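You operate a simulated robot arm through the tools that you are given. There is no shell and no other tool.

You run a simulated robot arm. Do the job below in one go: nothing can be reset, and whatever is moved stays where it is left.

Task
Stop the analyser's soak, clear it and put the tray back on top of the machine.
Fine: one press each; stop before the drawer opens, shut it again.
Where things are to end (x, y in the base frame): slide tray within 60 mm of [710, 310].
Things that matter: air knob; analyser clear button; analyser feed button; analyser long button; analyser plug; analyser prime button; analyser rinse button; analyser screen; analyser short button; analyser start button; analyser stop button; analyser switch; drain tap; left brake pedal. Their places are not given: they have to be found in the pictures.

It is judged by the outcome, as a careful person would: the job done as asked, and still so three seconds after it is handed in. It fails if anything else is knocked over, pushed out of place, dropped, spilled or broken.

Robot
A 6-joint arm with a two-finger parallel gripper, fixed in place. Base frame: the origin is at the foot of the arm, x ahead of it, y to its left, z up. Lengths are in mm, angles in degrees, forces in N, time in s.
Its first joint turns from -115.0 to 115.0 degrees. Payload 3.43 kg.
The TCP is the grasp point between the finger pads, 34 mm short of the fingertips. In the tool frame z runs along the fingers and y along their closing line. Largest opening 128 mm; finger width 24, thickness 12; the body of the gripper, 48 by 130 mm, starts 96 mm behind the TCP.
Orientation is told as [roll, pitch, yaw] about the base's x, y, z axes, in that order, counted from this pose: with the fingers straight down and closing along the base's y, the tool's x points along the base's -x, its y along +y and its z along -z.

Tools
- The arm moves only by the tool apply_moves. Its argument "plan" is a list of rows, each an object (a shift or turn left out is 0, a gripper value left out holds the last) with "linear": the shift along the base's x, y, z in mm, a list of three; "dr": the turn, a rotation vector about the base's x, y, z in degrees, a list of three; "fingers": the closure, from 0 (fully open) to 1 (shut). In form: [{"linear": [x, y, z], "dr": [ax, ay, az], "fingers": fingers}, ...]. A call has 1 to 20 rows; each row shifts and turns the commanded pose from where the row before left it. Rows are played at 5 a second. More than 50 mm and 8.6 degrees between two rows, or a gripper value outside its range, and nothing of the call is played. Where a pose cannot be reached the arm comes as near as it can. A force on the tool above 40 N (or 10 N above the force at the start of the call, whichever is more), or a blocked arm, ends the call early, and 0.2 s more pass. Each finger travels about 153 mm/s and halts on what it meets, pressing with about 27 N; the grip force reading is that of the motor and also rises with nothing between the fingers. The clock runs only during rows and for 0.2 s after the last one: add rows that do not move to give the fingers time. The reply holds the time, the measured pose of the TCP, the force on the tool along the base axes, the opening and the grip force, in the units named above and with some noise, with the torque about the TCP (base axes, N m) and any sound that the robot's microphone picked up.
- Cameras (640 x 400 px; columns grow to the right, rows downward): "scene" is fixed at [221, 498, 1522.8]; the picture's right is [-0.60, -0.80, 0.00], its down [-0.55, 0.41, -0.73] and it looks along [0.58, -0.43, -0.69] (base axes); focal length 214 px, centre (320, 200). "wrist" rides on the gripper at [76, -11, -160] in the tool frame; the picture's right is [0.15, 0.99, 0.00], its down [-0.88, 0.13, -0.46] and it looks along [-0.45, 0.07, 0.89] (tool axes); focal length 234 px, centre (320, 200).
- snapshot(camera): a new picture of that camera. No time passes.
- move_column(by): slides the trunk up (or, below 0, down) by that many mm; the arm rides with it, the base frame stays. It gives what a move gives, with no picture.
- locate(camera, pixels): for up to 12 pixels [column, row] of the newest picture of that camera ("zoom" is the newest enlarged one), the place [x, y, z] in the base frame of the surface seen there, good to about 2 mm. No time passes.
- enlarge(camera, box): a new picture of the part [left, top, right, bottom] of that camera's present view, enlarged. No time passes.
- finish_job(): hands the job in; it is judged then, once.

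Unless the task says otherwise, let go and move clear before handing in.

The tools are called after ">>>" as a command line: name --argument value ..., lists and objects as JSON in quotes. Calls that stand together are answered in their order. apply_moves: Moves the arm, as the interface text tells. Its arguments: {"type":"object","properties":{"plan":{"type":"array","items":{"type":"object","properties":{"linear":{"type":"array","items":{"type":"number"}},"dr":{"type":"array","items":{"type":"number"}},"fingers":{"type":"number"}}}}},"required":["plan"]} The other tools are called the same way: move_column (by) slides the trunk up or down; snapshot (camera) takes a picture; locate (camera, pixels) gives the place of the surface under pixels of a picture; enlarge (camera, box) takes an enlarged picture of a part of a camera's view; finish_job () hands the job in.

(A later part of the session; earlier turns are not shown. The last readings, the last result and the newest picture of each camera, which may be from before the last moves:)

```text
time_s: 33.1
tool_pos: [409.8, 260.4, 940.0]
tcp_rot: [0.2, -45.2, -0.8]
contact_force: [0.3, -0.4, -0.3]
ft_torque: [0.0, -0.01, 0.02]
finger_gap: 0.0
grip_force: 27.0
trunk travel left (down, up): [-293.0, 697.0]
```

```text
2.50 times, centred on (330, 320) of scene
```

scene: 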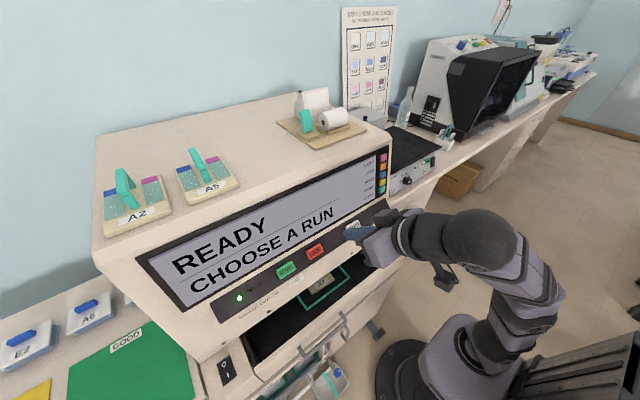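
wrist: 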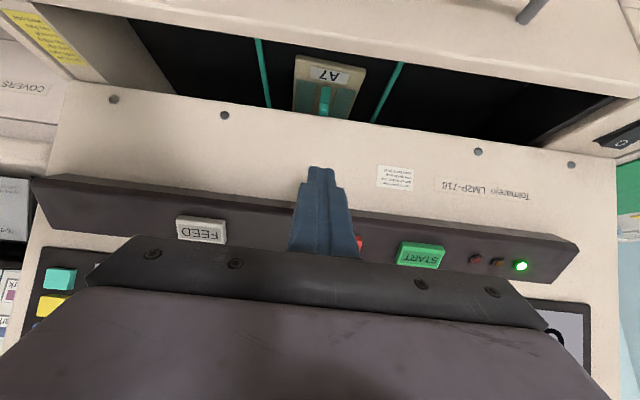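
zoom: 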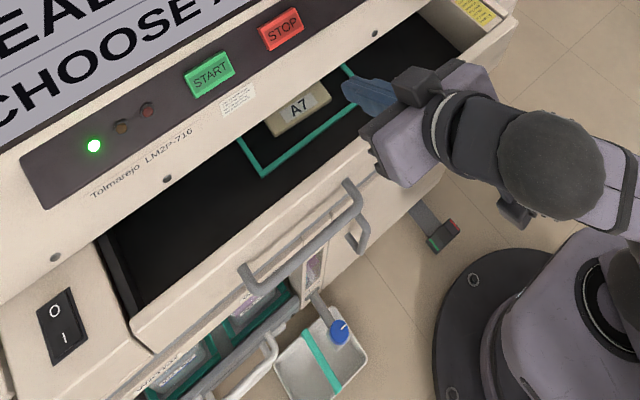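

A7's tray sits in the drawer at about x 516–660, y 206–314, its handle top near z 748, with the machine's lip at (514, z≈795). The drawer must come out further, so I plan to hook its front panel from inside with shut fingers and pull. First I'll measure the panel thickness and handle.

>>> locate --camera "wrist" --pixels '[[340, 22], [340, 30], [340, 38], [340, 44], [340, 50], [340, 56], [240, 22], [240, 30], [240, 36], [500, 60], [500, 70], [500, 80]]'

>>> enlarge --camera "scene" --box '[280, 300, 380, 363]'

>>> locate --camera "zoom" --pixels '[[130, 320], [250, 250], [370, 170], [400, 120], [110, 290], [440, 180], [330, 100], [200, 260], [60, 330], [420, 260]]'

```text
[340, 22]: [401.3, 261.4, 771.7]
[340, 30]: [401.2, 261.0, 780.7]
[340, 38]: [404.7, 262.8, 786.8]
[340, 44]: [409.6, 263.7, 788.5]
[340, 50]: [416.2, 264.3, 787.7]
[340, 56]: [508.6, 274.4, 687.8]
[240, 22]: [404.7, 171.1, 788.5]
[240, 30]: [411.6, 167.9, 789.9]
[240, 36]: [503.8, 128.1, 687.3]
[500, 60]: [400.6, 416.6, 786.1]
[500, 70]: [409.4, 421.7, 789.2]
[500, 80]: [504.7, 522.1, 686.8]
```

```text
6.35 times, centred on (330, 332) of scene
```

zoom: 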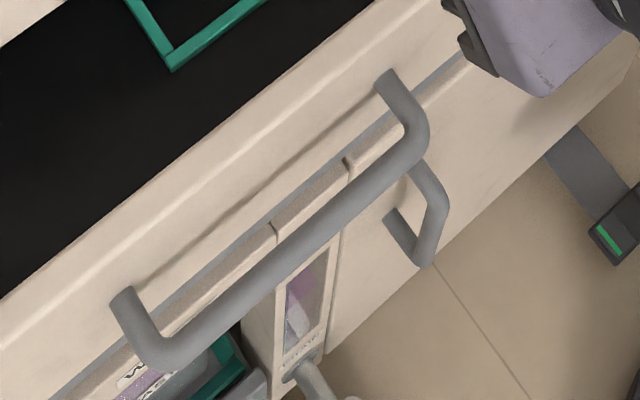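

```text
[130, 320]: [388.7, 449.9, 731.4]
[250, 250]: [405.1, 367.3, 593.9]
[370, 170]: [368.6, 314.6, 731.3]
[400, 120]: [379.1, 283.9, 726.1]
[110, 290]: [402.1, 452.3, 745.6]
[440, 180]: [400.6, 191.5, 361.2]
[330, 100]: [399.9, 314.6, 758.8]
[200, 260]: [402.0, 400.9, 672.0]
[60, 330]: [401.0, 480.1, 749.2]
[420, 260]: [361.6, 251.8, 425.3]
```

The panel is about 18 mm thick (inner face x ≈ 418, top z ≈ 790). I'll raise the trunk and bring the arm down in stages so the vertical tool can reach behind that panel.

>>> move_column --by 120

>>> apply_moves --plan '[{"linear": [0, 0, -40]}, {"linear": [0, 0, -40]}, {"linear": [0, 0, -40]}, {}]'

>>> move_column --by 130

```text
time_s: 34.6
tool_pos: [410.3, 261.2, 1060.6]
tcp_rot: [0.2, -45.2, -0.8]
contact_force: [-1.1, 0.0, 0.6]
ft_torque: [-0.01, -0.03, -0.02]
finger_gap: 0.1
grip_force: 27.0
trunk travel left (down, up): [-413.0, 577.0]
```

```text
time_s: 35.6
tool_pos: [410.9, 258.6, 941.1]
tcp_rot: [0.2, -45.2, -1.0]
contact_force: [0.0, 0.2, -0.7]
ft_torque: [-0.01, -0.01, -0.02]
finger_gap: 0.0
grip_force: 26.8
trunk travel left (down, up): [-413.0, 577.0]
```

```text
time_s: 37.2
tool_pos: [409.0, 259.4, 1069.4]
tcp_rot: [0.2, -45.3, -0.8]
contact_force: [0.6, 0.5, 0.3]
ft_torque: [0.04, 0.0, -0.01]
finger_gap: 0.0
grip_force: 26.9
trunk travel left (down, up): [-543.0, 447.0]
```

>>> apply_moves --plan '[{"linear": [5, 2.5, -35], "dr": [0, 7.5, 0]}, {"linear": [5, 2.5, -35], "dr": [0, 7.5, 0]}, {"linear": [5, 2.5, -35], "dr": [0, 7.5, 0]}, {"linear": [6, 2.5, -35], "dr": [0, 7.5, 0]}, {"linear": [6, 2.5, -35], "dr": [0, 7.5, 0]}, {"linear": [6, 2.5, -35], "dr": [0, 7.5, 0]}, {}]'

>>> snapshot --camera "wrist"

>>> snapshot --camera "scene"

```text
time_s: 38.8
tool_pos: [443.1, 274.0, 860.9]
tcp_rot: [-0.5, -0.1, -0.6]
contact_force: [-1.2, -0.3, 0.6]
ft_torque: [0.0, 0.03, -0.02]
finger_gap: 0.0
grip_force: 27.0
trunk travel left (down, up): [-543.0, 447.0]
```

```text
taken
```

wrist: 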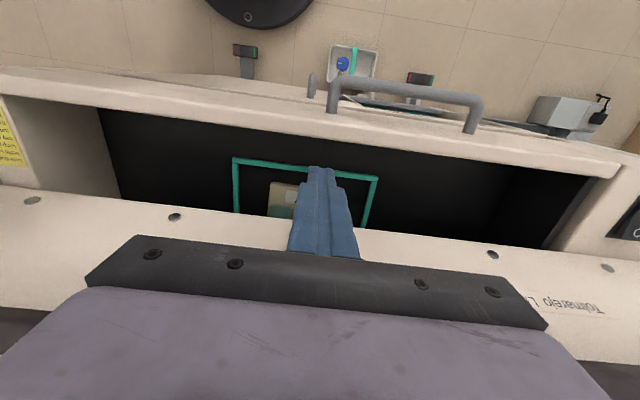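

```text
taken
```

scene: 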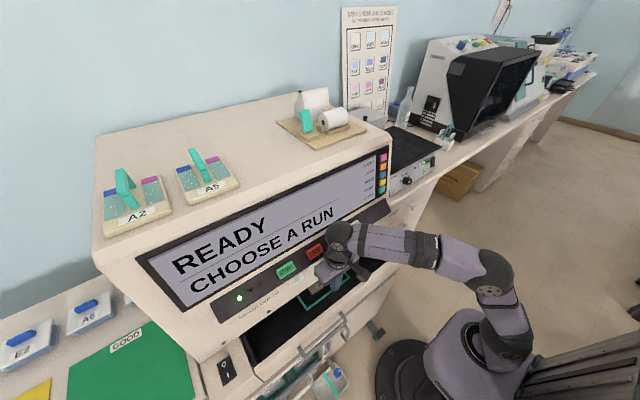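

Vertical tool hovers over the drawer gap between front panel and the machine's lip. Descending 76 mm so the tips sit about 40 mm below the panel's top edge.

>>> apply_moves --plan '[{"linear": [0, 0, -25]}, {"linear": [0, 0, -25]}, {"linear": [0, 0, -26]}, {}]'

>>> snapshot --camera "wrist"

```text
time_s: 39.8
tool_pos: [443.0, 273.3, 784.7]
tcp_rot: [-0.5, -0.2, -0.6]
contact_force: [0.5, -0.2, -0.2]
ft_torque: [0.01, 0.01, 0.04]
finger_gap: 0.0
grip_force: 27.4
trunk travel left (down, up): [-543.0, 447.0]
```

```text
taken
```

wrist: 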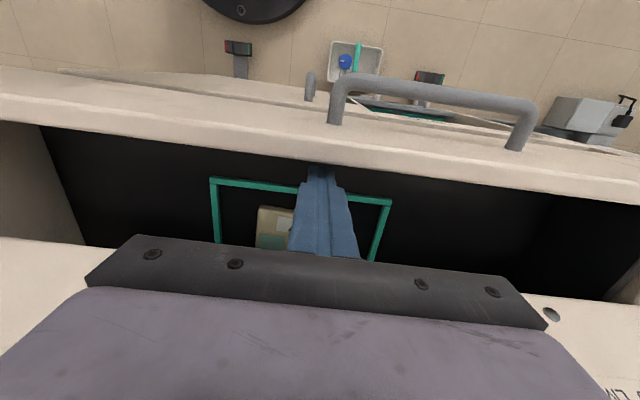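

The tips are inside the drawer behind the front panel. I'll pull slowly toward the robot.

>>> apply_moves --plan '[{"linear": [-8, 0, 0]}, {"linear": [-6, 0, 0]}, {"linear": [-6, 0, 0]}, {"linear": [-8, 0, 0]}, {"linear": [-8, 0, 0]}, {"linear": [-8, 0, 0]}, {"linear": [-8, 0, 0]}, {"linear": [-8, 0, 0]}, {}]'

>>> snapshot --camera "wrist"

```text
time_s: 41.8
tool_pos: [382.3, 273.1, 784.6]
tcp_rot: [-0.4, -0.1, -0.7]
contact_force: [0.0, 0.6, -0.6]
ft_torque: [0.03, 0.0, -0.03]
finger_gap: 0.2
grip_force: 26.6
trunk travel left (down, up): [-543.0, 447.0]
```

```text
taken
```

wrist: 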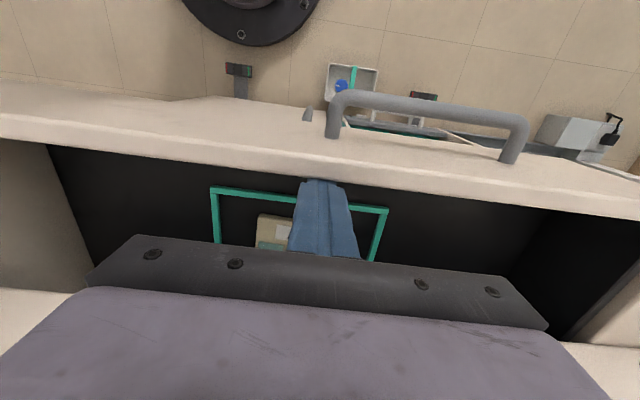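

The drawer follows freely and the tray rides with it without sliding. Continuing the pull another 104 mm.

>>> apply_moves --plan '[{"linear": [-4, 0, 0]}, {"linear": [-8, 0, 0]}, {"linear": [-8, 0, 0]}, {"linear": [-8, 0, 0]}, {"linear": [-8, 0, 0]}, {"linear": [-8, 0, 0]}, {"linear": [-8, 0, 0]}, {"linear": [-8, 0, 0]}, {"linear": [-8, 0, 0]}, {"linear": [-8, 0, 0]}, {"linear": [-8, 0, 0]}, {"linear": [-8, 0, 0]}, {"linear": [-8, 0, 0]}, {"linear": [-4, 0, 0]}, {}]'

>>> snapshot --camera "wrist"

>>> snapshot --camera "scene"

```text
time_s: 45.0
tool_pos: [278.5, 273.6, 784.7]
tcp_rot: [-0.5, -0.2, -0.7]
contact_force: [0.8, 0.3, -0.5]
ft_torque: [0.01, 0.01, 0.0]
finger_gap: 0.0
grip_force: 26.8
trunk travel left (down, up): [-543.0, 447.0]
```

```text
taken
```

wrist: 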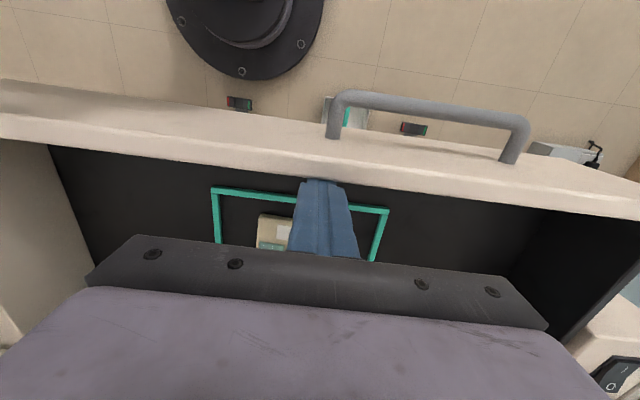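

```text
taken
```

scene: 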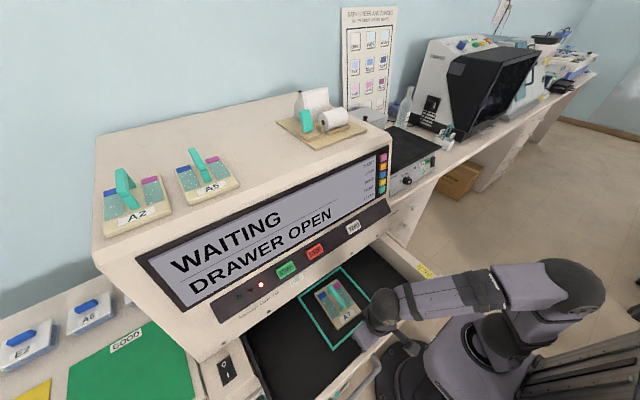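

The screen says WAITING / DRAWER OPEN, and tray A7 with its teal handle is now fully visible at (336,300). I'll step off the panel, raise clear, and measure the tray.

>>> apply_moves --plan '[{"linear": [14, 0, 0]}, {"linear": [0, 0, 40]}, {"linear": [0, 0, 45]}, {"linear": [0, 0, 45]}, {"linear": [0, 0, 45]}, {}]'

>>> snapshot --camera "scene"

>>> enlarge --camera "scene" --box '[280, 250, 400, 340]'

>>> snapshot --camera "wrist"

```text
time_s: 46.4
tool_pos: [293.5, 273.5, 959.5]
tcp_rot: [-0.4, -0.2, -0.6]
contact_force: [-0.8, -0.5, 0.4]
ft_torque: [-0.01, -0.01, -0.03]
finger_gap: 0.0
grip_force: 26.9
trunk travel left (down, up): [-543.0, 447.0]
```

```text
taken
```

scene: 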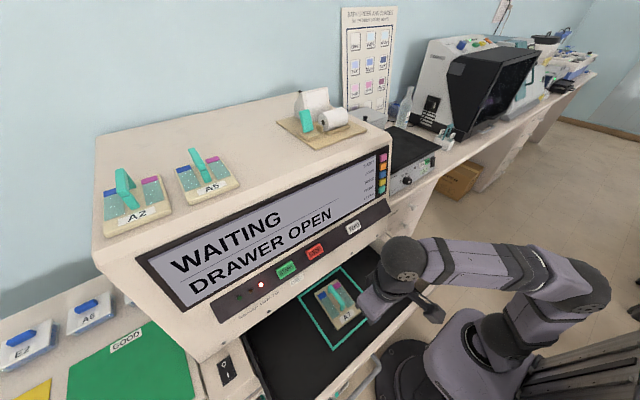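

```text
4.44 times, centred on (340, 295) of scene
```

zoom: 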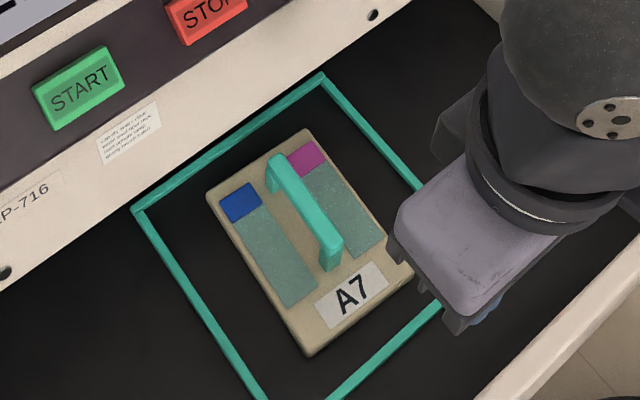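

```text
taken
```

wrist: 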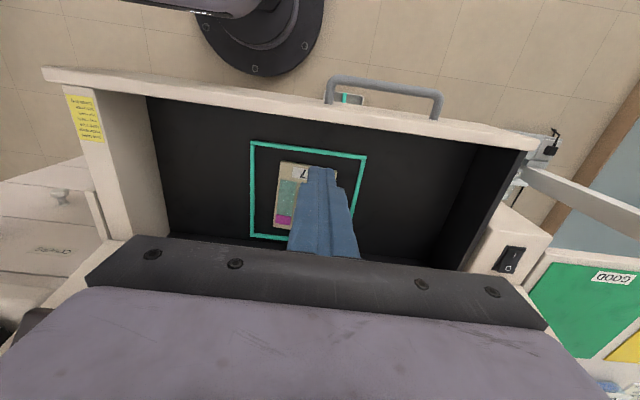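

>>> locate --camera "zoom" --pixels '[[278, 160], [305, 203], [330, 245], [333, 263], [275, 185], [207, 193], [305, 132], [412, 280], [310, 352], [350, 293], [355, 240], [290, 290]]'

>>> enlarge --camera "scene" --box '[310, 270, 370, 320]'

>>> locate --camera "zoom" --pixels '[[310, 120], [330, 116], [340, 150], [360, 190], [378, 210], [350, 200], [335, 170], [352, 165], [300, 90], [372, 240]]'

```text
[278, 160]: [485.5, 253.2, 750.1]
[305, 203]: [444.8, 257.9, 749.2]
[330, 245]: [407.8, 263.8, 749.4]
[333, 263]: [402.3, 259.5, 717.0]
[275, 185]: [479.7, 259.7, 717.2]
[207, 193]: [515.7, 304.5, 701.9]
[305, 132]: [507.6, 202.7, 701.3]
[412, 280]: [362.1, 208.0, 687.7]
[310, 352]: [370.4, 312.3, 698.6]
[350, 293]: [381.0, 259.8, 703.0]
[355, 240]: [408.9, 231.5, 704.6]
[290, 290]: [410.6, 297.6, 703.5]
```

```text
8.00 times, centred on (340, 295) of scene
```

zoom: 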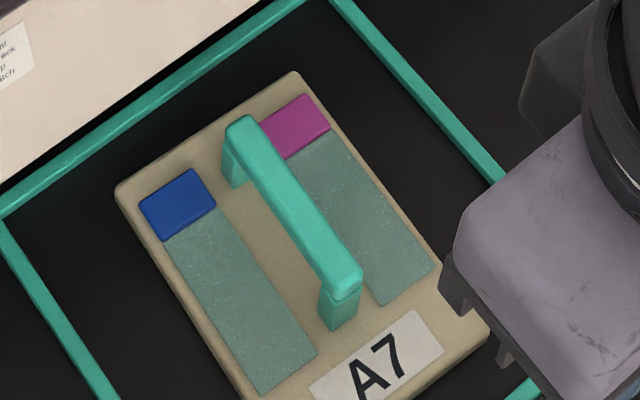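

```text
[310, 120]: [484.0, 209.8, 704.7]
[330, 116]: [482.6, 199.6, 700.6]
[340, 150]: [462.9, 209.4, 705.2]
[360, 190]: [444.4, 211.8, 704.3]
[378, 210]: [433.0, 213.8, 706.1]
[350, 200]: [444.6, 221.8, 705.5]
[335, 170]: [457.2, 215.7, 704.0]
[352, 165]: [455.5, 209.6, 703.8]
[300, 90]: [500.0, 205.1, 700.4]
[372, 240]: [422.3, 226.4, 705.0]
```

Tray A7: handle bar centre ≈ (446, 258), top z ≈ 750, turned about -4°. To place on top I need a shallow tool pitch, and the under-slung camera would foul the drawer front, so I'll turn the tool about its axis to put the camera on the other side, testing the first half in free air.

>>> apply_moves --plan '[{"dr": [0, 0, 8.5]}, {"dr": [0, 0, 8.5]}, {"dr": [0, 0, 8.5]}, {"dr": [0, 0, 8.5]}, {"dr": [0, 0, 8.5]}, {"dr": [0, 0, 8.5]}, {"dr": [0, 0, 8.5]}, {"dr": [0, 0, 8.5]}, {"dr": [0, 0, 8.5]}, {"dr": [0, 0, 8.5]}, {}]'

```text
time_s: 48.8
tool_pos: [293.3, 274.2, 959.8]
tcp_rot: [-0.5, -0.2, 84.5]
contact_force: [0.5, 0.2, 0.9]
ft_torque: [-0.03, -0.05, 0.01]
finger_gap: 0.0
grip_force: 26.9
trunk travel left (down, up): [-543.0, 447.0]
```

The first half turned without any limit. Completing to about 176°, which matches the tray's slight turn.

>>> apply_moves --plan '[{"dr": [0, 0, 8.3]}, {"dr": [0, 0, 8.3]}, {"dr": [0, 0, 8.3]}, {"dr": [0, 0, 8.3]}, {"dr": [0, 0, 8.3]}, {"dr": [0, 0, 8.3]}, {"dr": [0, 0, 8.3]}, {"dr": [0, 0, 8.3]}, {"dr": [0, 0, 8.3]}, {"dr": [0, 0, 8.3]}, {"dr": [0, 0, 8.3]}, {}]'

>>> snapshot --camera "wrist"

>>> snapshot --camera "scene"

```text
time_s: 51.4
tool_pos: [292.9, 274.3, 960.0]
tcp_rot: [-0.5, -0.2, 175.8]
contact_force: [-0.8, -0.7, 0.3]
ft_torque: [0.01, -0.03, -0.01]
finger_gap: 0.0
grip_force: 27.2
trunk travel left (down, up): [-543.0, 447.0]
```

```text
taken
```

wrist: 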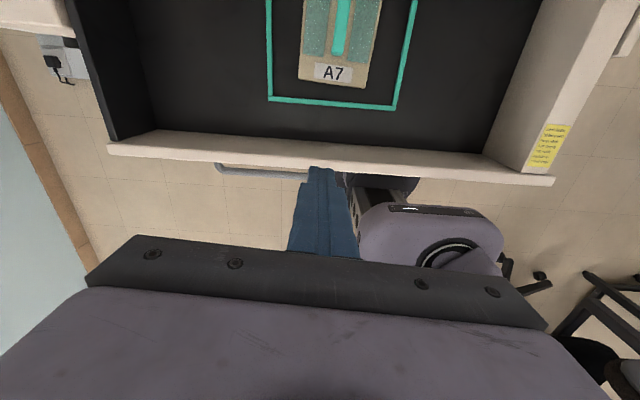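

```text
taken
```

scene: 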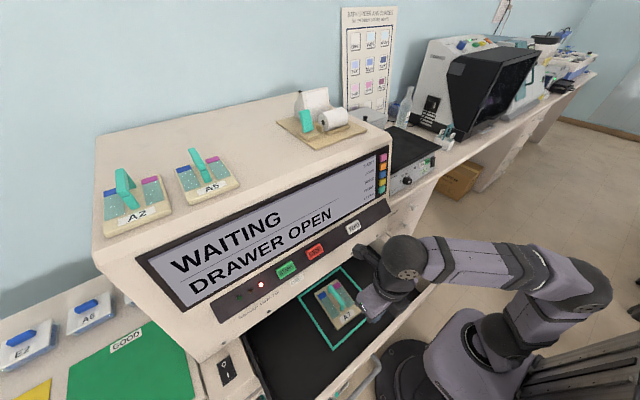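

The flip worked and the wrist view is upright: A7 at (333,72), the drawer's front panel below it, and my own shoulder at (430,225). I'll check how close the shoulder housing is to the open drawer, since I want to lower the trunk for the grasp.

>>> locate --camera "wrist" --pixels '[[430, 190], [375, 185], [390, 215], [470, 215], [495, 240], [440, 250], [262, 171], [225, 170], [380, 175], [365, 230], [500, 270], [420, 208]]'

>>> locate --camera "wrist" --pixels '[[345, 5], [340, 50], [333, 5], [352, 5], [331, 53], [345, 54], [300, 78], [365, 85], [120, 140], [545, 180], [330, 160], [330, 150]]'

>>> enlarge --camera "scene" --box '[340, 220, 640, 400]'

>>> locate --camera "scene" --pixels '[[465, 350], [440, 345], [430, 360], [455, 330], [500, 345], [420, 350], [410, 375], [520, 335], [590, 290], [485, 375]]'

```text
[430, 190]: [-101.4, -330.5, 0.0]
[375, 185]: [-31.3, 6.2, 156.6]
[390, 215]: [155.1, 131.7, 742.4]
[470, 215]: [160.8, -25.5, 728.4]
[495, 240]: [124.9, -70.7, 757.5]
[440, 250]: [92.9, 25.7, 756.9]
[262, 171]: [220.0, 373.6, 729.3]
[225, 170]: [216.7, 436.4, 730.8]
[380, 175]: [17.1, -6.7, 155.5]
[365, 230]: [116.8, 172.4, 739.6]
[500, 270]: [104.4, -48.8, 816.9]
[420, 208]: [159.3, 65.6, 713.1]
```

```text
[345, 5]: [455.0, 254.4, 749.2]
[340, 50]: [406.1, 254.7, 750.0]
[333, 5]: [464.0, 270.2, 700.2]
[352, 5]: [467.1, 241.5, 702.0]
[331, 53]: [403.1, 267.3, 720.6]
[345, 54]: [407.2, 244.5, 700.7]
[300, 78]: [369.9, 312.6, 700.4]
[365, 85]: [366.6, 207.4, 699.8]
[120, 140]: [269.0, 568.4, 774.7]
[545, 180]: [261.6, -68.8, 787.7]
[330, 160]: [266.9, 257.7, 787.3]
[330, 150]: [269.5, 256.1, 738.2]
```

```text
2.13 times, centred on (490, 310) of scene
```

zoom: 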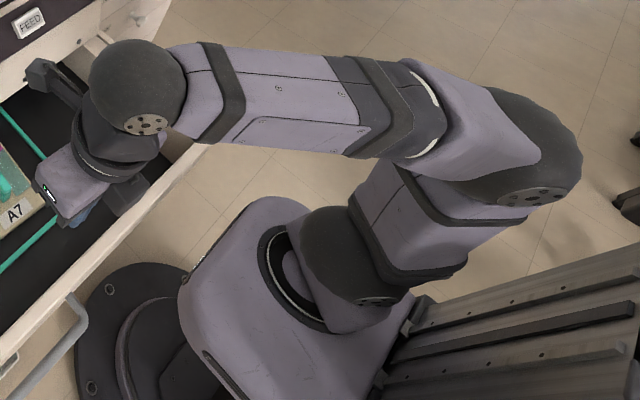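

```text
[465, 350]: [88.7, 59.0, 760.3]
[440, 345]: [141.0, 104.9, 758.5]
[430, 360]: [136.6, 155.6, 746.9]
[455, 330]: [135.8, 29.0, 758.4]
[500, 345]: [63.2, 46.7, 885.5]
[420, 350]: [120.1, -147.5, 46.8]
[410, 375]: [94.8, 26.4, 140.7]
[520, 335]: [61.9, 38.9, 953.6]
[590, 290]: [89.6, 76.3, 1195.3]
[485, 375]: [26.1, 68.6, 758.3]
```

The carriage front is at x ≈ 160, well behind the drawer panel (x ≈ 248), so lowering the trunk is safe. I'll tilt the tool to point 40° below horizontal over the tray, opening the fingers to about 60 mm.

>>> apply_moves --plan '[{"linear": [15, -1.7, 13], "dr": [-0.5, -7.13, 0], "fingers": 0.53}, {"linear": [18, -1.7, 13], "dr": [-0.5, -7.13, 0]}, {"linear": [18, -1.7, 13], "dr": [-0.5, -7.13, 0]}, {"linear": [18, -1.7, 13], "dr": [-0.5, -7.13, 0]}, {"linear": [18, -1.7, 13], "dr": [-0.5, -7.13, 0]}, {"linear": [18, -1.7, 13], "dr": [-0.5, -7.13, 0]}, {"linear": [18, -1.7, 12], "dr": [-0.5, -7.13, 0]}, {}]'

>>> snapshot --camera "wrist"

>>> snapshot --camera "scene"

```text
time_s: 53.2
tool_pos: [416.6, 261.8, 1049.4]
tcp_rot: [-0.7, 49.9, 175.7]
contact_force: [-0.6, 0.4, -0.3]
ft_torque: [-0.01, 0.03, -0.03]
finger_gap: 60.2
grip_force: 0.1
trunk travel left (down, up): [-543.0, 447.0]
```

```text
taken
```

wrist: 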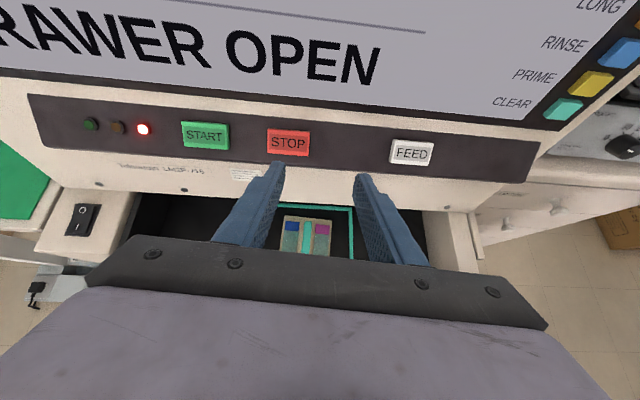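

```text
taken
```

scene: 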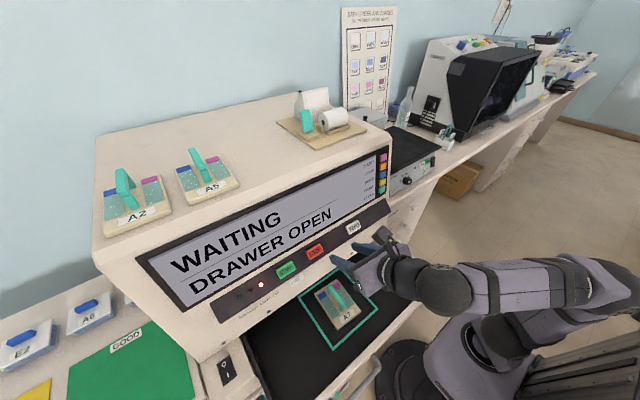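

The view shows the two fingers straddling the tray's handle line far below, with clear space to the STOP strip. Lowering the trunk 211 mm.

>>> move_column --by -211

>>> snapshot --camera "wrist"

>>> snapshot --camera "scene"

```text
time_s: 55.4
tool_pos: [415.9, 260.6, 838.5]
tcp_rot: [-0.7, 49.9, 175.6]
contact_force: [0.4, 0.4, -0.1]
ft_torque: [-0.04, 0.01, 0.01]
finger_gap: 60.0
grip_force: 0.1
trunk travel left (down, up): [-332.0, 658.0]
```

```text
taken
```

wrist: 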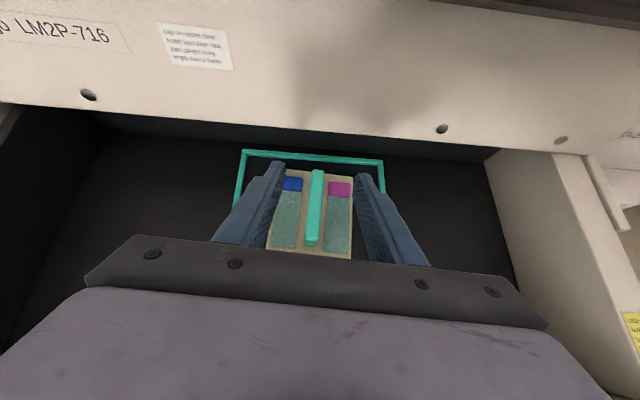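

```text
taken
```

scene: 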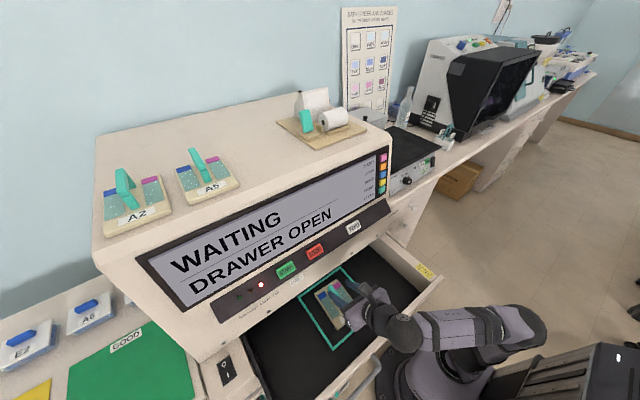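

The handle lies neatly between the fingers at (316,205). Measuring its bar ends and edges for the final alignment.

>>> enlarge --camera "wrist" --box '[240, 140, 400, 260]'

>>> locate --camera "wrist" --pixels '[[318, 173], [317, 190], [315, 210], [313, 228], [312, 243], [309, 210], [320, 210], [276, 172], [353, 178], [268, 246], [352, 256], [313, 172]]'

```text
3.33 times, centred on (320, 200) of wrist
```

zoom: 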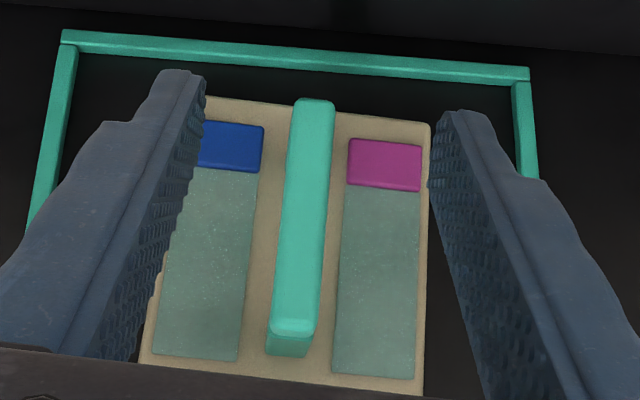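

```text
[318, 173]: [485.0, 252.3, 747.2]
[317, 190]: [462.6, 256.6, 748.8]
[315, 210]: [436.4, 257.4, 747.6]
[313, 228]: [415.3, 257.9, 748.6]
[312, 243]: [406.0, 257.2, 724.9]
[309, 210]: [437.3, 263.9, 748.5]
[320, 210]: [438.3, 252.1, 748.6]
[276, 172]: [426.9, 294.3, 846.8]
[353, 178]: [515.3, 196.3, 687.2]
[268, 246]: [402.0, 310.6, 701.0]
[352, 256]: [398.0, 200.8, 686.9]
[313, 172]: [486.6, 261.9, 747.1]
```

The bar runs x 408–487 at y ≈ 257, top z ≈ 748. I'll move above its centre and descend to z ≈ 744, leaving the tips about 8 mm above the slides.

>>> apply_moves --plan '[{"linear": [16, -1.5, 0]}, {"linear": [15, -1.5, 0]}, {"linear": [0, 0, -25]}, {"linear": [0, 0, -25]}, {"linear": [0, 0, -20]}, {"linear": [0, 0, -14]}, {}]'

>>> snapshot --camera "wrist"

>>> enlarge --camera "scene" --box '[280, 240, 440, 350]'

```text
time_s: 57.0
tool_pos: [447.7, 259.2, 753.8]
tcp_rot: [-0.7, 50.0, 175.6]
contact_force: [-0.8, 0.3, -0.1]
ft_torque: [0.0, 0.0, -0.02]
finger_gap: 60.5
grip_force: 0.0
trunk travel left (down, up): [-332.0, 658.0]
```

```text
taken
```

wrist: 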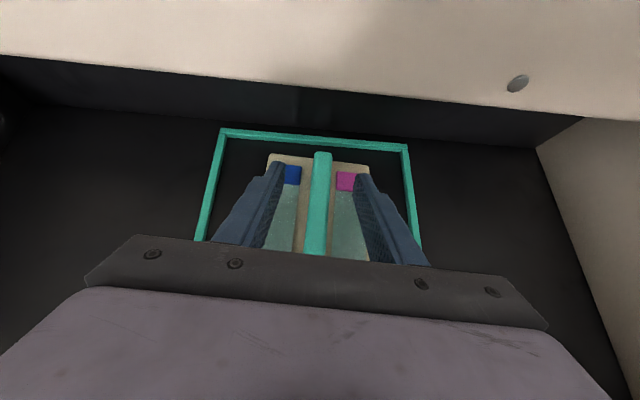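

```text
3.64 times, centred on (360, 295) of scene
```

zoom: 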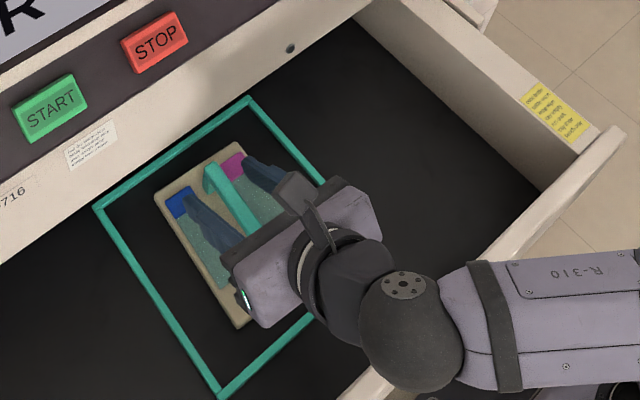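

Good alignment; 10 mm more down then close gently.

>>> apply_moves --plan '[{"linear": [0, -1.0, -5]}, {"linear": [0, 0, -5]}, {}, {"fingers": 0.7}, {"fingers": 0.8}, {"fingers": 0.86}, {"fingers": 0.92}, {"fingers": 1.0}, {}, {}]'

>>> snapshot --camera "wrist"

```text
time_s: 59.2
tool_pos: [447.2, 258.1, 744.6]
tcp_rot: [-0.8, 50.0, 175.6]
contact_force: [0.0, -0.3, 0.2]
ft_torque: [-0.13, 0.08, -0.05]
finger_gap: 15.5
grip_force: 27.3
trunk travel left (down, up): [-332.0, 658.0]
```

```text
taken
```

wrist: 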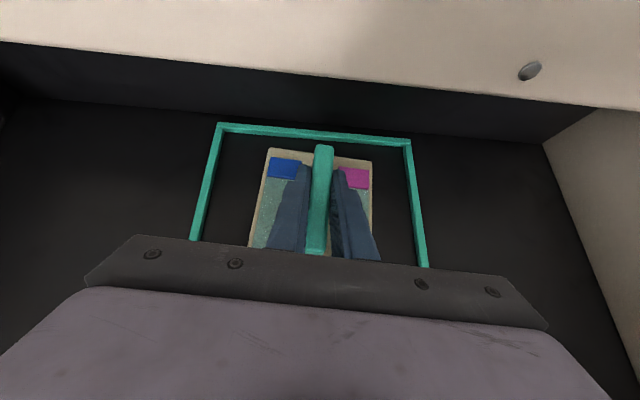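

The fingers hold the handle at a 15.5 mm gap. Lifting slowly by 20 mm to check the grip and that the tray stays level.

>>> apply_moves --plan '[{"linear": [0, 0, 4]}, {"linear": [0, 0, 8]}, {"linear": [0, 0, 8]}, {}, {}]'

>>> snapshot --camera "wrist"

>>> enlarge --camera "scene" --box '[280, 240, 440, 350]'

```text
time_s: 60.4
tool_pos: [447.8, 257.1, 764.8]
tcp_rot: [-0.7, 49.8, 175.6]
contact_force: [-0.5, 0.7, -1.1]
ft_torque: [0.0, 0.02, -0.02]
finger_gap: 15.8
grip_force: 26.6
trunk travel left (down, up): [-332.0, 658.0]
```

```text
taken
```

wrist: 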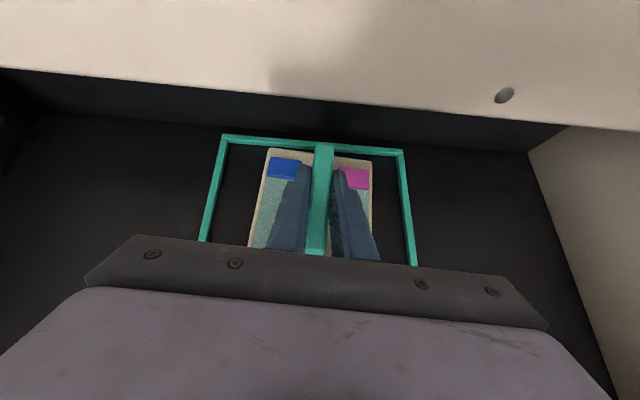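

```text
3.64 times, centred on (360, 295) of scene
```

zoom: 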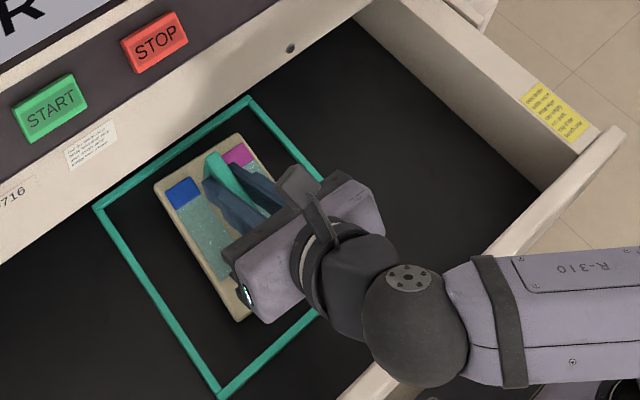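

The tray came up with the handle. Checking its level from the corners.

>>> locate --camera "wrist" --pixels '[[272, 152], [366, 165], [255, 238], [376, 240], [370, 200], [268, 200]]'

>>> locate --camera "scene" --pixels '[[321, 289], [340, 279], [345, 327], [331, 303], [338, 280]]'

```text
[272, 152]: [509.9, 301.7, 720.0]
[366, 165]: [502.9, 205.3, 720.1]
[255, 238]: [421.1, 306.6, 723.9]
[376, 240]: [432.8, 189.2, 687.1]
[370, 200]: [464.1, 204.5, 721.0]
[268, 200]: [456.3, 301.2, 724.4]
```

```text
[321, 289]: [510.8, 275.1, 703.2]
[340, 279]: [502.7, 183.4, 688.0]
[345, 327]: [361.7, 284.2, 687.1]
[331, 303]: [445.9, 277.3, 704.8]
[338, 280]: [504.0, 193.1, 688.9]
```

The tray hangs level. I'll lift a little more, draw it 65 mm toward the robot to clear the machine's lip and buttons, then raise with the trunk.

>>> apply_moves --plan '[{"linear": [0, 0, 10]}, {"linear": [0, 0, 10]}, {"linear": [-10, 0, 0]}, {"linear": [-15, 0, 2]}, {"linear": [-15, 0, 2]}, {"linear": [-15, 0, 2]}, {"linear": [-10, 0, 2]}, {}]'

>>> move_column --by 60

>>> snapshot --camera "wrist"

>>> snapshot --camera "scene"

```text
time_s: 62.2
tool_pos: [382.8, 257.6, 790.5]
tcp_rot: [-0.7, 49.9, 175.7]
contact_force: [-0.1, -0.3, -2.0]
ft_torque: [0.02, -0.04, -0.01]
finger_gap: 15.7
grip_force: 26.7
trunk travel left (down, up): [-332.0, 658.0]
```

```text
time_s: 63.2
tool_pos: [382.4, 257.8, 852.4]
tcp_rot: [-0.7, 49.8, 175.6]
contact_force: [0.6, 0.4, -1.3]
ft_torque: [0.0, -0.03, 0.0]
finger_gap: 15.7
grip_force: 26.1
trunk travel left (down, up): [-392.0, 598.0]
```

```text
taken
```

wrist: 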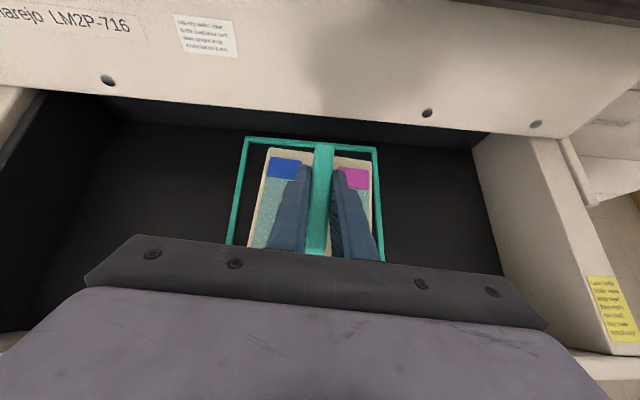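

```text
taken
```

scene: 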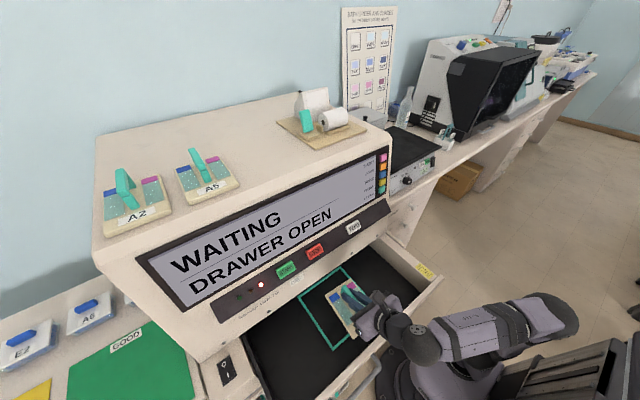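

The tray is level with 50 mm to spare from the machine front. Raising the trunk fully, in two stages.

>>> move_column --by 300

>>> move_column --by 290

>>> snapshot --camera "wrist"

>>> snapshot --camera "scene"

```text
time_s: 66.2
tool_pos: [382.6, 257.6, 1152.2]
tcp_rot: [-0.7, 49.8, 175.5]
contact_force: [0.3, 0.1, -1.4]
ft_torque: [-0.03, 0.0, -0.02]
finger_gap: 16.2
grip_force: 27.4
trunk travel left (down, up): [-692.0, 298.0]
```

```text
time_s: 69.1
tool_pos: [382.5, 257.6, 1442.8]
tcp_rot: [-0.7, 49.9, 175.6]
contact_force: [0.0, 0.0, -2.5]
ft_torque: [0.03, -0.02, 0.0]
finger_gap: 15.7
grip_force: 26.6
trunk travel left (down, up): [-982.0, 8.0]
```

```text
taken
```

wrist: 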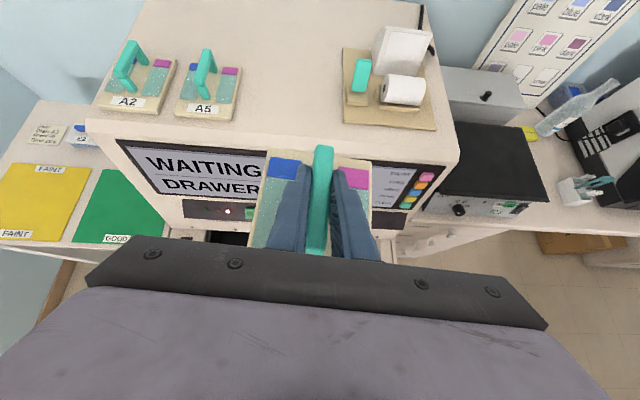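

```text
taken
```

scene: 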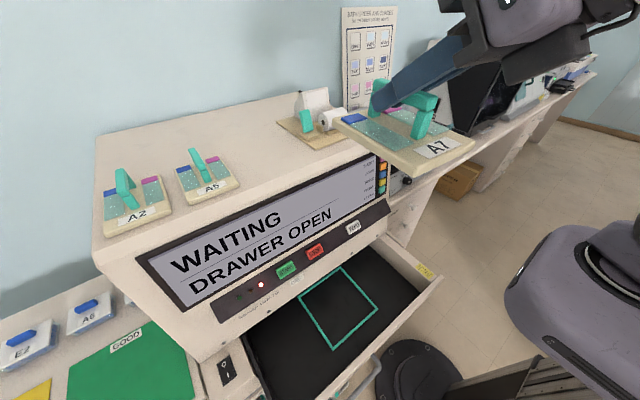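

Excellent view: there's a free spot between A5 (205,90) and the paper-roll board (388,90). Measuring that gap before moving in.

>>> locate --camera "wrist" --pixels '[[345, 118], [343, 52], [238, 118], [240, 68], [437, 128], [290, 60], [290, 120], [290, 140], [358, 65], [300, 20], [230, 140], [400, 148]]'

```text
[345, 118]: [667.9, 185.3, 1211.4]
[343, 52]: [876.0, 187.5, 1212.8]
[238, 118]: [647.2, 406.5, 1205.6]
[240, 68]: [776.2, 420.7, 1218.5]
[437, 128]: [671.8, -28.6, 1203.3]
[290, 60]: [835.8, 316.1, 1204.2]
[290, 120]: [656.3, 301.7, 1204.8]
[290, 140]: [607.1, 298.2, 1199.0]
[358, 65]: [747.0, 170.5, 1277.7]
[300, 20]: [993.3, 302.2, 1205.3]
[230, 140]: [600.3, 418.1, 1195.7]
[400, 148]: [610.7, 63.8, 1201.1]
```

The gap between y 187 and 419 is clear and the top is at z 1205. Carrying the tray forward above it at a gentle pace, squaring its slight turn.

>>> apply_moves --plan '[{"linear": [12, 2, -6], "dr": [0, 0, 0.3]}, {"linear": [22, 3.6, -10], "dr": [0, 0, 0.3]}, {"linear": [22, 3.6, -10], "dr": [0, 0, 0.3]}, {"linear": [22, 3.6, -10], "dr": [0, 0, 0.3]}, {"linear": [22, 3.6, -10], "dr": [0, 0, 0.3]}, {"linear": [22, 3.6, -10], "dr": [0, 0, 0.3]}, {"linear": [22, 3.6, -10], "dr": [0, 0, 0.3]}, {"linear": [22, 3.6, -10], "dr": [0, 0, 0.3]}, {"linear": [22, 3.6, -10], "dr": [0, 0, 0.3]}, {"linear": [22, 3.6, -10], "dr": [0, 0, 0.3]}, {"linear": [22, 3.6, -10], "dr": [0, 0, 0.3]}, {"linear": [22, 3.6, -10], "dr": [0, 0, 0.3]}, {"linear": [22, 3.6, -10], "dr": [0, 0, 0.3]}, {"linear": [22, 3.6, -10], "dr": [0, 0, 0.3]}, {"linear": [14, 2, -5], "dr": [0, 0, 0.2]}, {}]'

>>> snapshot --camera "wrist"

>>> snapshot --camera "scene"

```text
time_s: 72.5
tool_pos: [693.8, 308.2, 1298.9]
tcp_rot: [-0.7, 49.8, 179.9]
contact_force: [0.1, 0.1, -2.5]
ft_torque: [-0.01, -0.03, -0.02]
finger_gap: 15.9
grip_force: 27.2
trunk travel left (down, up): [-982.0, 8.0]
```

```text
taken
```

wrist: 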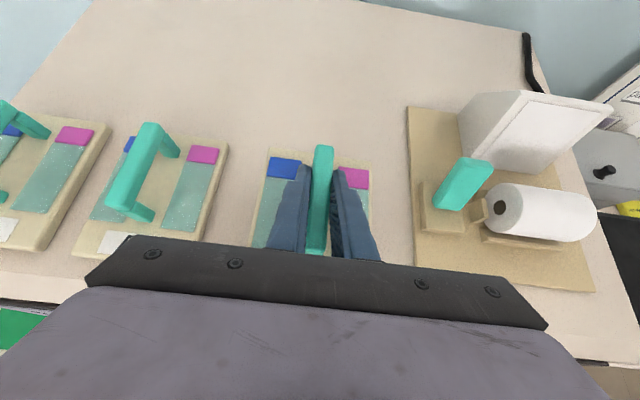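

```text
taken
```

scene: 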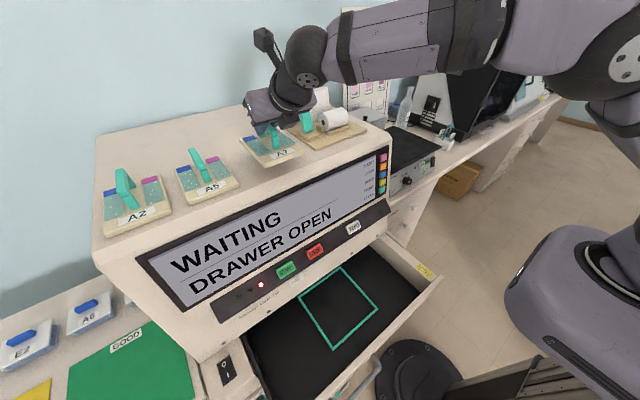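

The tray is poised over the free spot, well within reach. I'll move 14 mm further in and lower to just above the surface.

>>> apply_moves --plan '[{"linear": [7, 0.5, 0]}, {"linear": [7, 0.5, 0]}, {"linear": [0, 0, -10]}, {"linear": [0, 0, -10]}, {"linear": [0, 0, -8]}, {}]'

>>> snapshot --camera "wrist"

>>> enlarge --camera "scene" --box '[200, 90, 340, 190]'

```text
time_s: 73.9
tool_pos: [708.0, 310.1, 1273.3]
tcp_rot: [-0.7, 49.8, 180.1]
contact_force: [0.3, 0.8, -1.3]
ft_torque: [0.02, 0.0, 0.01]
finger_gap: 15.8
grip_force: 27.1
trunk travel left (down, up): [-982.0, 8.0]
```

```text
taken
```

wrist: 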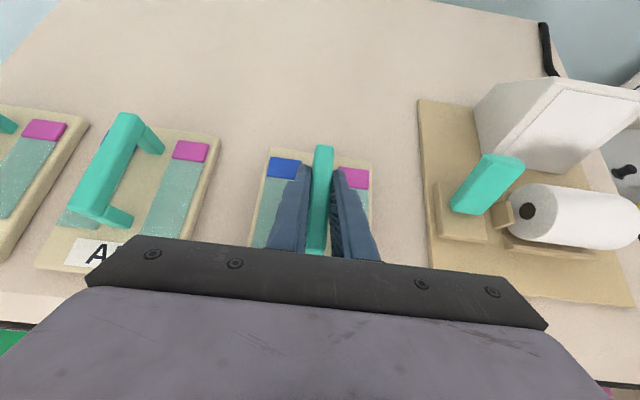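

```text
4.00 times, centred on (270, 140) of scene
```

zoom: 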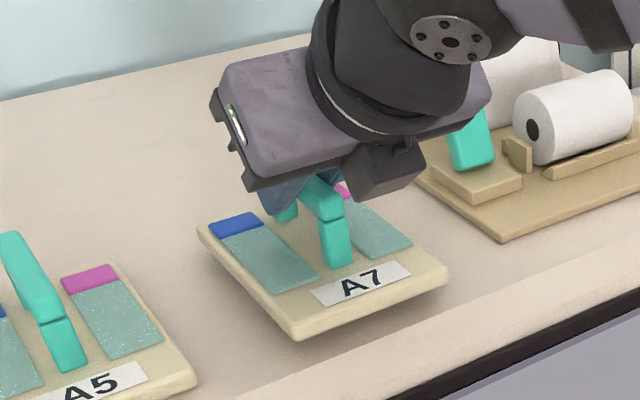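

About 10 mm remains to touchdown. Lowering in 2 mm steps while watching the vertical force.

>>> apply_moves --plan '[{"linear": [0, 0, -3]}, {"linear": [0, 0, -2]}, {"linear": [0, 0, -2]}, {"linear": [0, 0, -1]}, {}]'

>>> locate --camera "scene" --pixels '[[276, 169], [303, 160], [296, 168], [265, 160]]'

```text
time_s: 75.1
tool_pos: [709.6, 309.2, 1264.5]
tcp_rot: [-0.8, 49.8, 180.0]
contact_force: [-0.2, -0.5, -1.5]
ft_torque: [0.02, -0.03, -0.02]
finger_gap: 15.8
grip_force: 27.2
trunk travel left (down, up): [-982.0, 8.0]
```

```text
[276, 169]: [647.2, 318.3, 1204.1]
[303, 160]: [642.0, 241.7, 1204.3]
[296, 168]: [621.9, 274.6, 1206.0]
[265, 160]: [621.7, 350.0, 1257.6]
```

>>> apply_moves --plan '[{"linear": [0, 0, -1]}, {"linear": [0, 0, -1]}, {}]'

>>> enlarge --camera "scene" --box '[220, 110, 320, 180]'

```text
time_s: 75.9
tool_pos: [708.2, 309.4, 1262.6]
tcp_rot: [-0.6, 49.7, 180.1]
contact_force: [0.0, 0.9, -1.3]
ft_torque: [0.0, -0.01, 0.01]
finger_gap: 15.6
grip_force: 26.8
trunk travel left (down, up): [-982.0, 8.0]
```

```text
5.71 times, centred on (270, 145) of scene
```

zoom: 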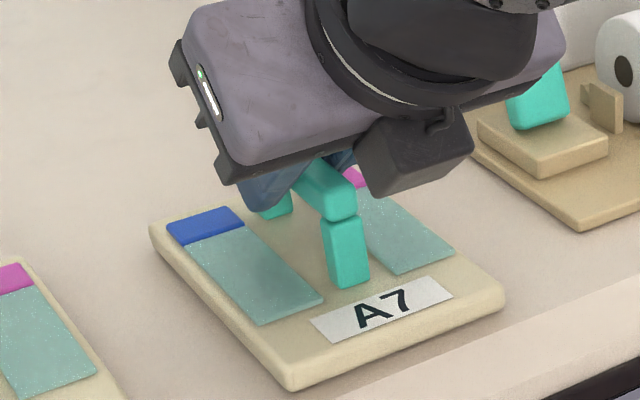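

It looks all but touching; the force has not changed yet. Two more 1 mm steps.

>>> apply_moves --plan '[{"linear": [0, 0, -1]}, {"linear": [0, 0, -1]}, {}]'

>>> locate --camera "zoom" --pixels '[[290, 350], [480, 280], [170, 235], [250, 300], [300, 385]]'

```text
time_s: 76.7
tool_pos: [708.0, 311.0, 1263.0]
tcp_rot: [-0.7, 49.9, 180.0]
contact_force: [1.1, 1.2, 4.0]
ft_torque: [-0.27, 0.41, -0.05]
finger_gap: 15.5
grip_force: 26.4
trunk travel left (down, up): [-982.0, 8.0]
```

```text
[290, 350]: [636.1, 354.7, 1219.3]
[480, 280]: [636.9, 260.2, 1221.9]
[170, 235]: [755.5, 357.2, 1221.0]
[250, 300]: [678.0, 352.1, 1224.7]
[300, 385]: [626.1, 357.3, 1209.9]
```

The vertical force turned to +4 N, so the tray rests on the machine top (plate z ≈ 1220, matching A5). Releasing and withdrawing up and back.

>>> apply_moves --plan '[{"fingers": 0.86}, {"fingers": 0.8}, {"fingers": 0.7}, {"fingers": 0.6}, {}, {"linear": [0, 0, 10]}, {"linear": [0, 0, 20]}, {"linear": [-10, 0, 30]}, {"linear": [-20, 0, 30]}, {}]'

>>> snapshot --camera "wrist"

>>> enlarge --camera "scene" --box '[140, 80, 400, 240]'

```text
time_s: 78.9
tool_pos: [680.4, 308.4, 1350.2]
tcp_rot: [-0.6, 49.8, -179.9]
contact_force: [0.1, -0.2, 0.1]
ft_torque: [-0.04, 0.01, -0.02]
finger_gap: 51.2
grip_force: 0.1
trunk travel left (down, up): [-982.0, 8.0]
```

```text
taken
```

wrist: 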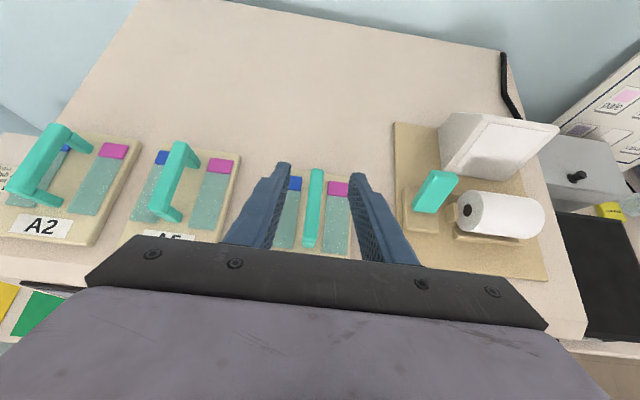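

```text
2.46 times, centred on (270, 160) of scene
```

zoom: 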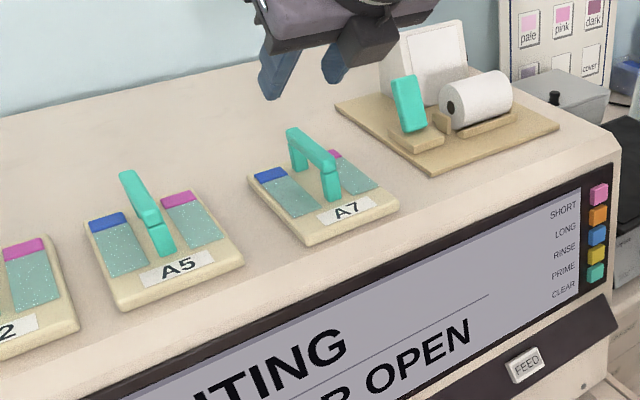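

A7 now stands level between A5 and the roll board, handle upright. I'll withdraw the arm back from the machine and close the fingers, then prepare to push the drawer shut from outside its front panel.

>>> apply_moves --plan '[{"linear": [-29.8, -5, 12], "fingers": 0.6}, {"linear": [-29.8, -5, 12]}, {"linear": [-29.8, -5, 12]}, {"linear": [-29.8, -5, 12]}, {"linear": [-29.8, -5, 9]}, {"linear": [-29.8, -5, 9]}, {"linear": [-29.8, -5, 9]}, {"linear": [-29.8, -5, 9]}, {"linear": [-29.8, -5, 5]}, {"linear": [-29.8, -5, 4], "fingers": 1.0}, {}]'

>>> apply_moves --plan '[{"linear": [-29, -3, -6.5], "dr": [0, 3.33, 0]}, {"linear": [-29, -3, -6.5], "dr": [0, 3.33, 0]}, {"linear": [-29, -3, -6.5], "dr": [0, 3.33, 0]}, {"linear": [-29, -3, -6.5], "dr": [0, 3.33, 0]}, {"linear": [-29, -3, -6.5], "dr": [0, 3.33, 0]}, {"linear": [-29, -3, -6.5], "dr": [0, 3.33, 0]}, {}]'

>>> snapshot --camera "scene"

>>> snapshot --camera "wrist"

```text
time_s: 81.3
tool_pos: [379.6, 260.0, 1444.5]
tcp_rot: [-0.6, 49.8, -180.1]
contact_force: [0.6, -0.2, 0.3]
ft_torque: [-0.01, 0.04, -0.02]
finger_gap: 0.3
grip_force: 27.3
trunk travel left (down, up): [-982.0, 8.0]
```

```text
time_s: 82.9
tool_pos: [206.3, 247.2, 1406.7]
tcp_rot: [-0.5, 29.7, 180.0]
contact_force: [0.2, -0.4, 1.0]
ft_torque: [0.01, 0.03, 0.01]
finger_gap: 0.2
grip_force: 26.7
out of reach, approached as far as the arm can: row 6
trunk travel left (down, up): [-982.0, 8.0]
```

```text
taken
```

scene: 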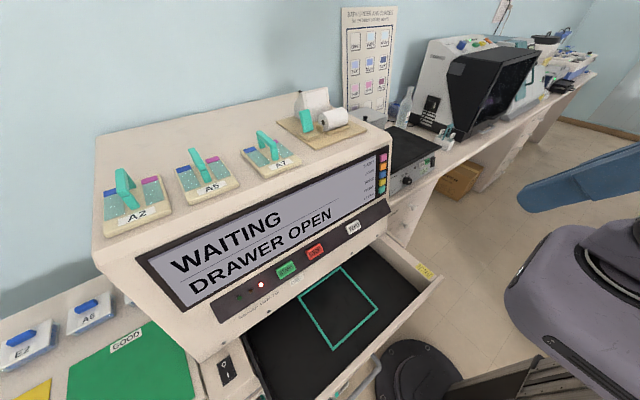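

```text
taken
```

wrist: 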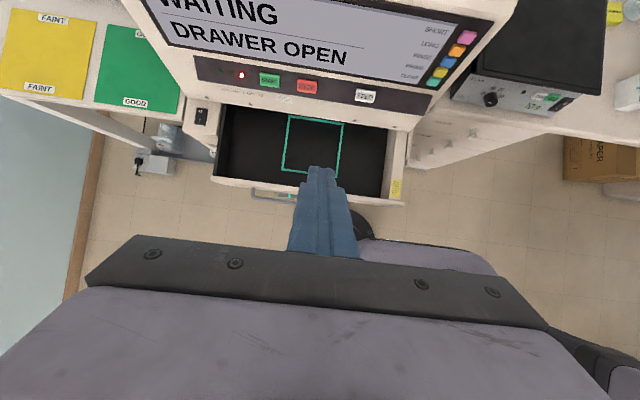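

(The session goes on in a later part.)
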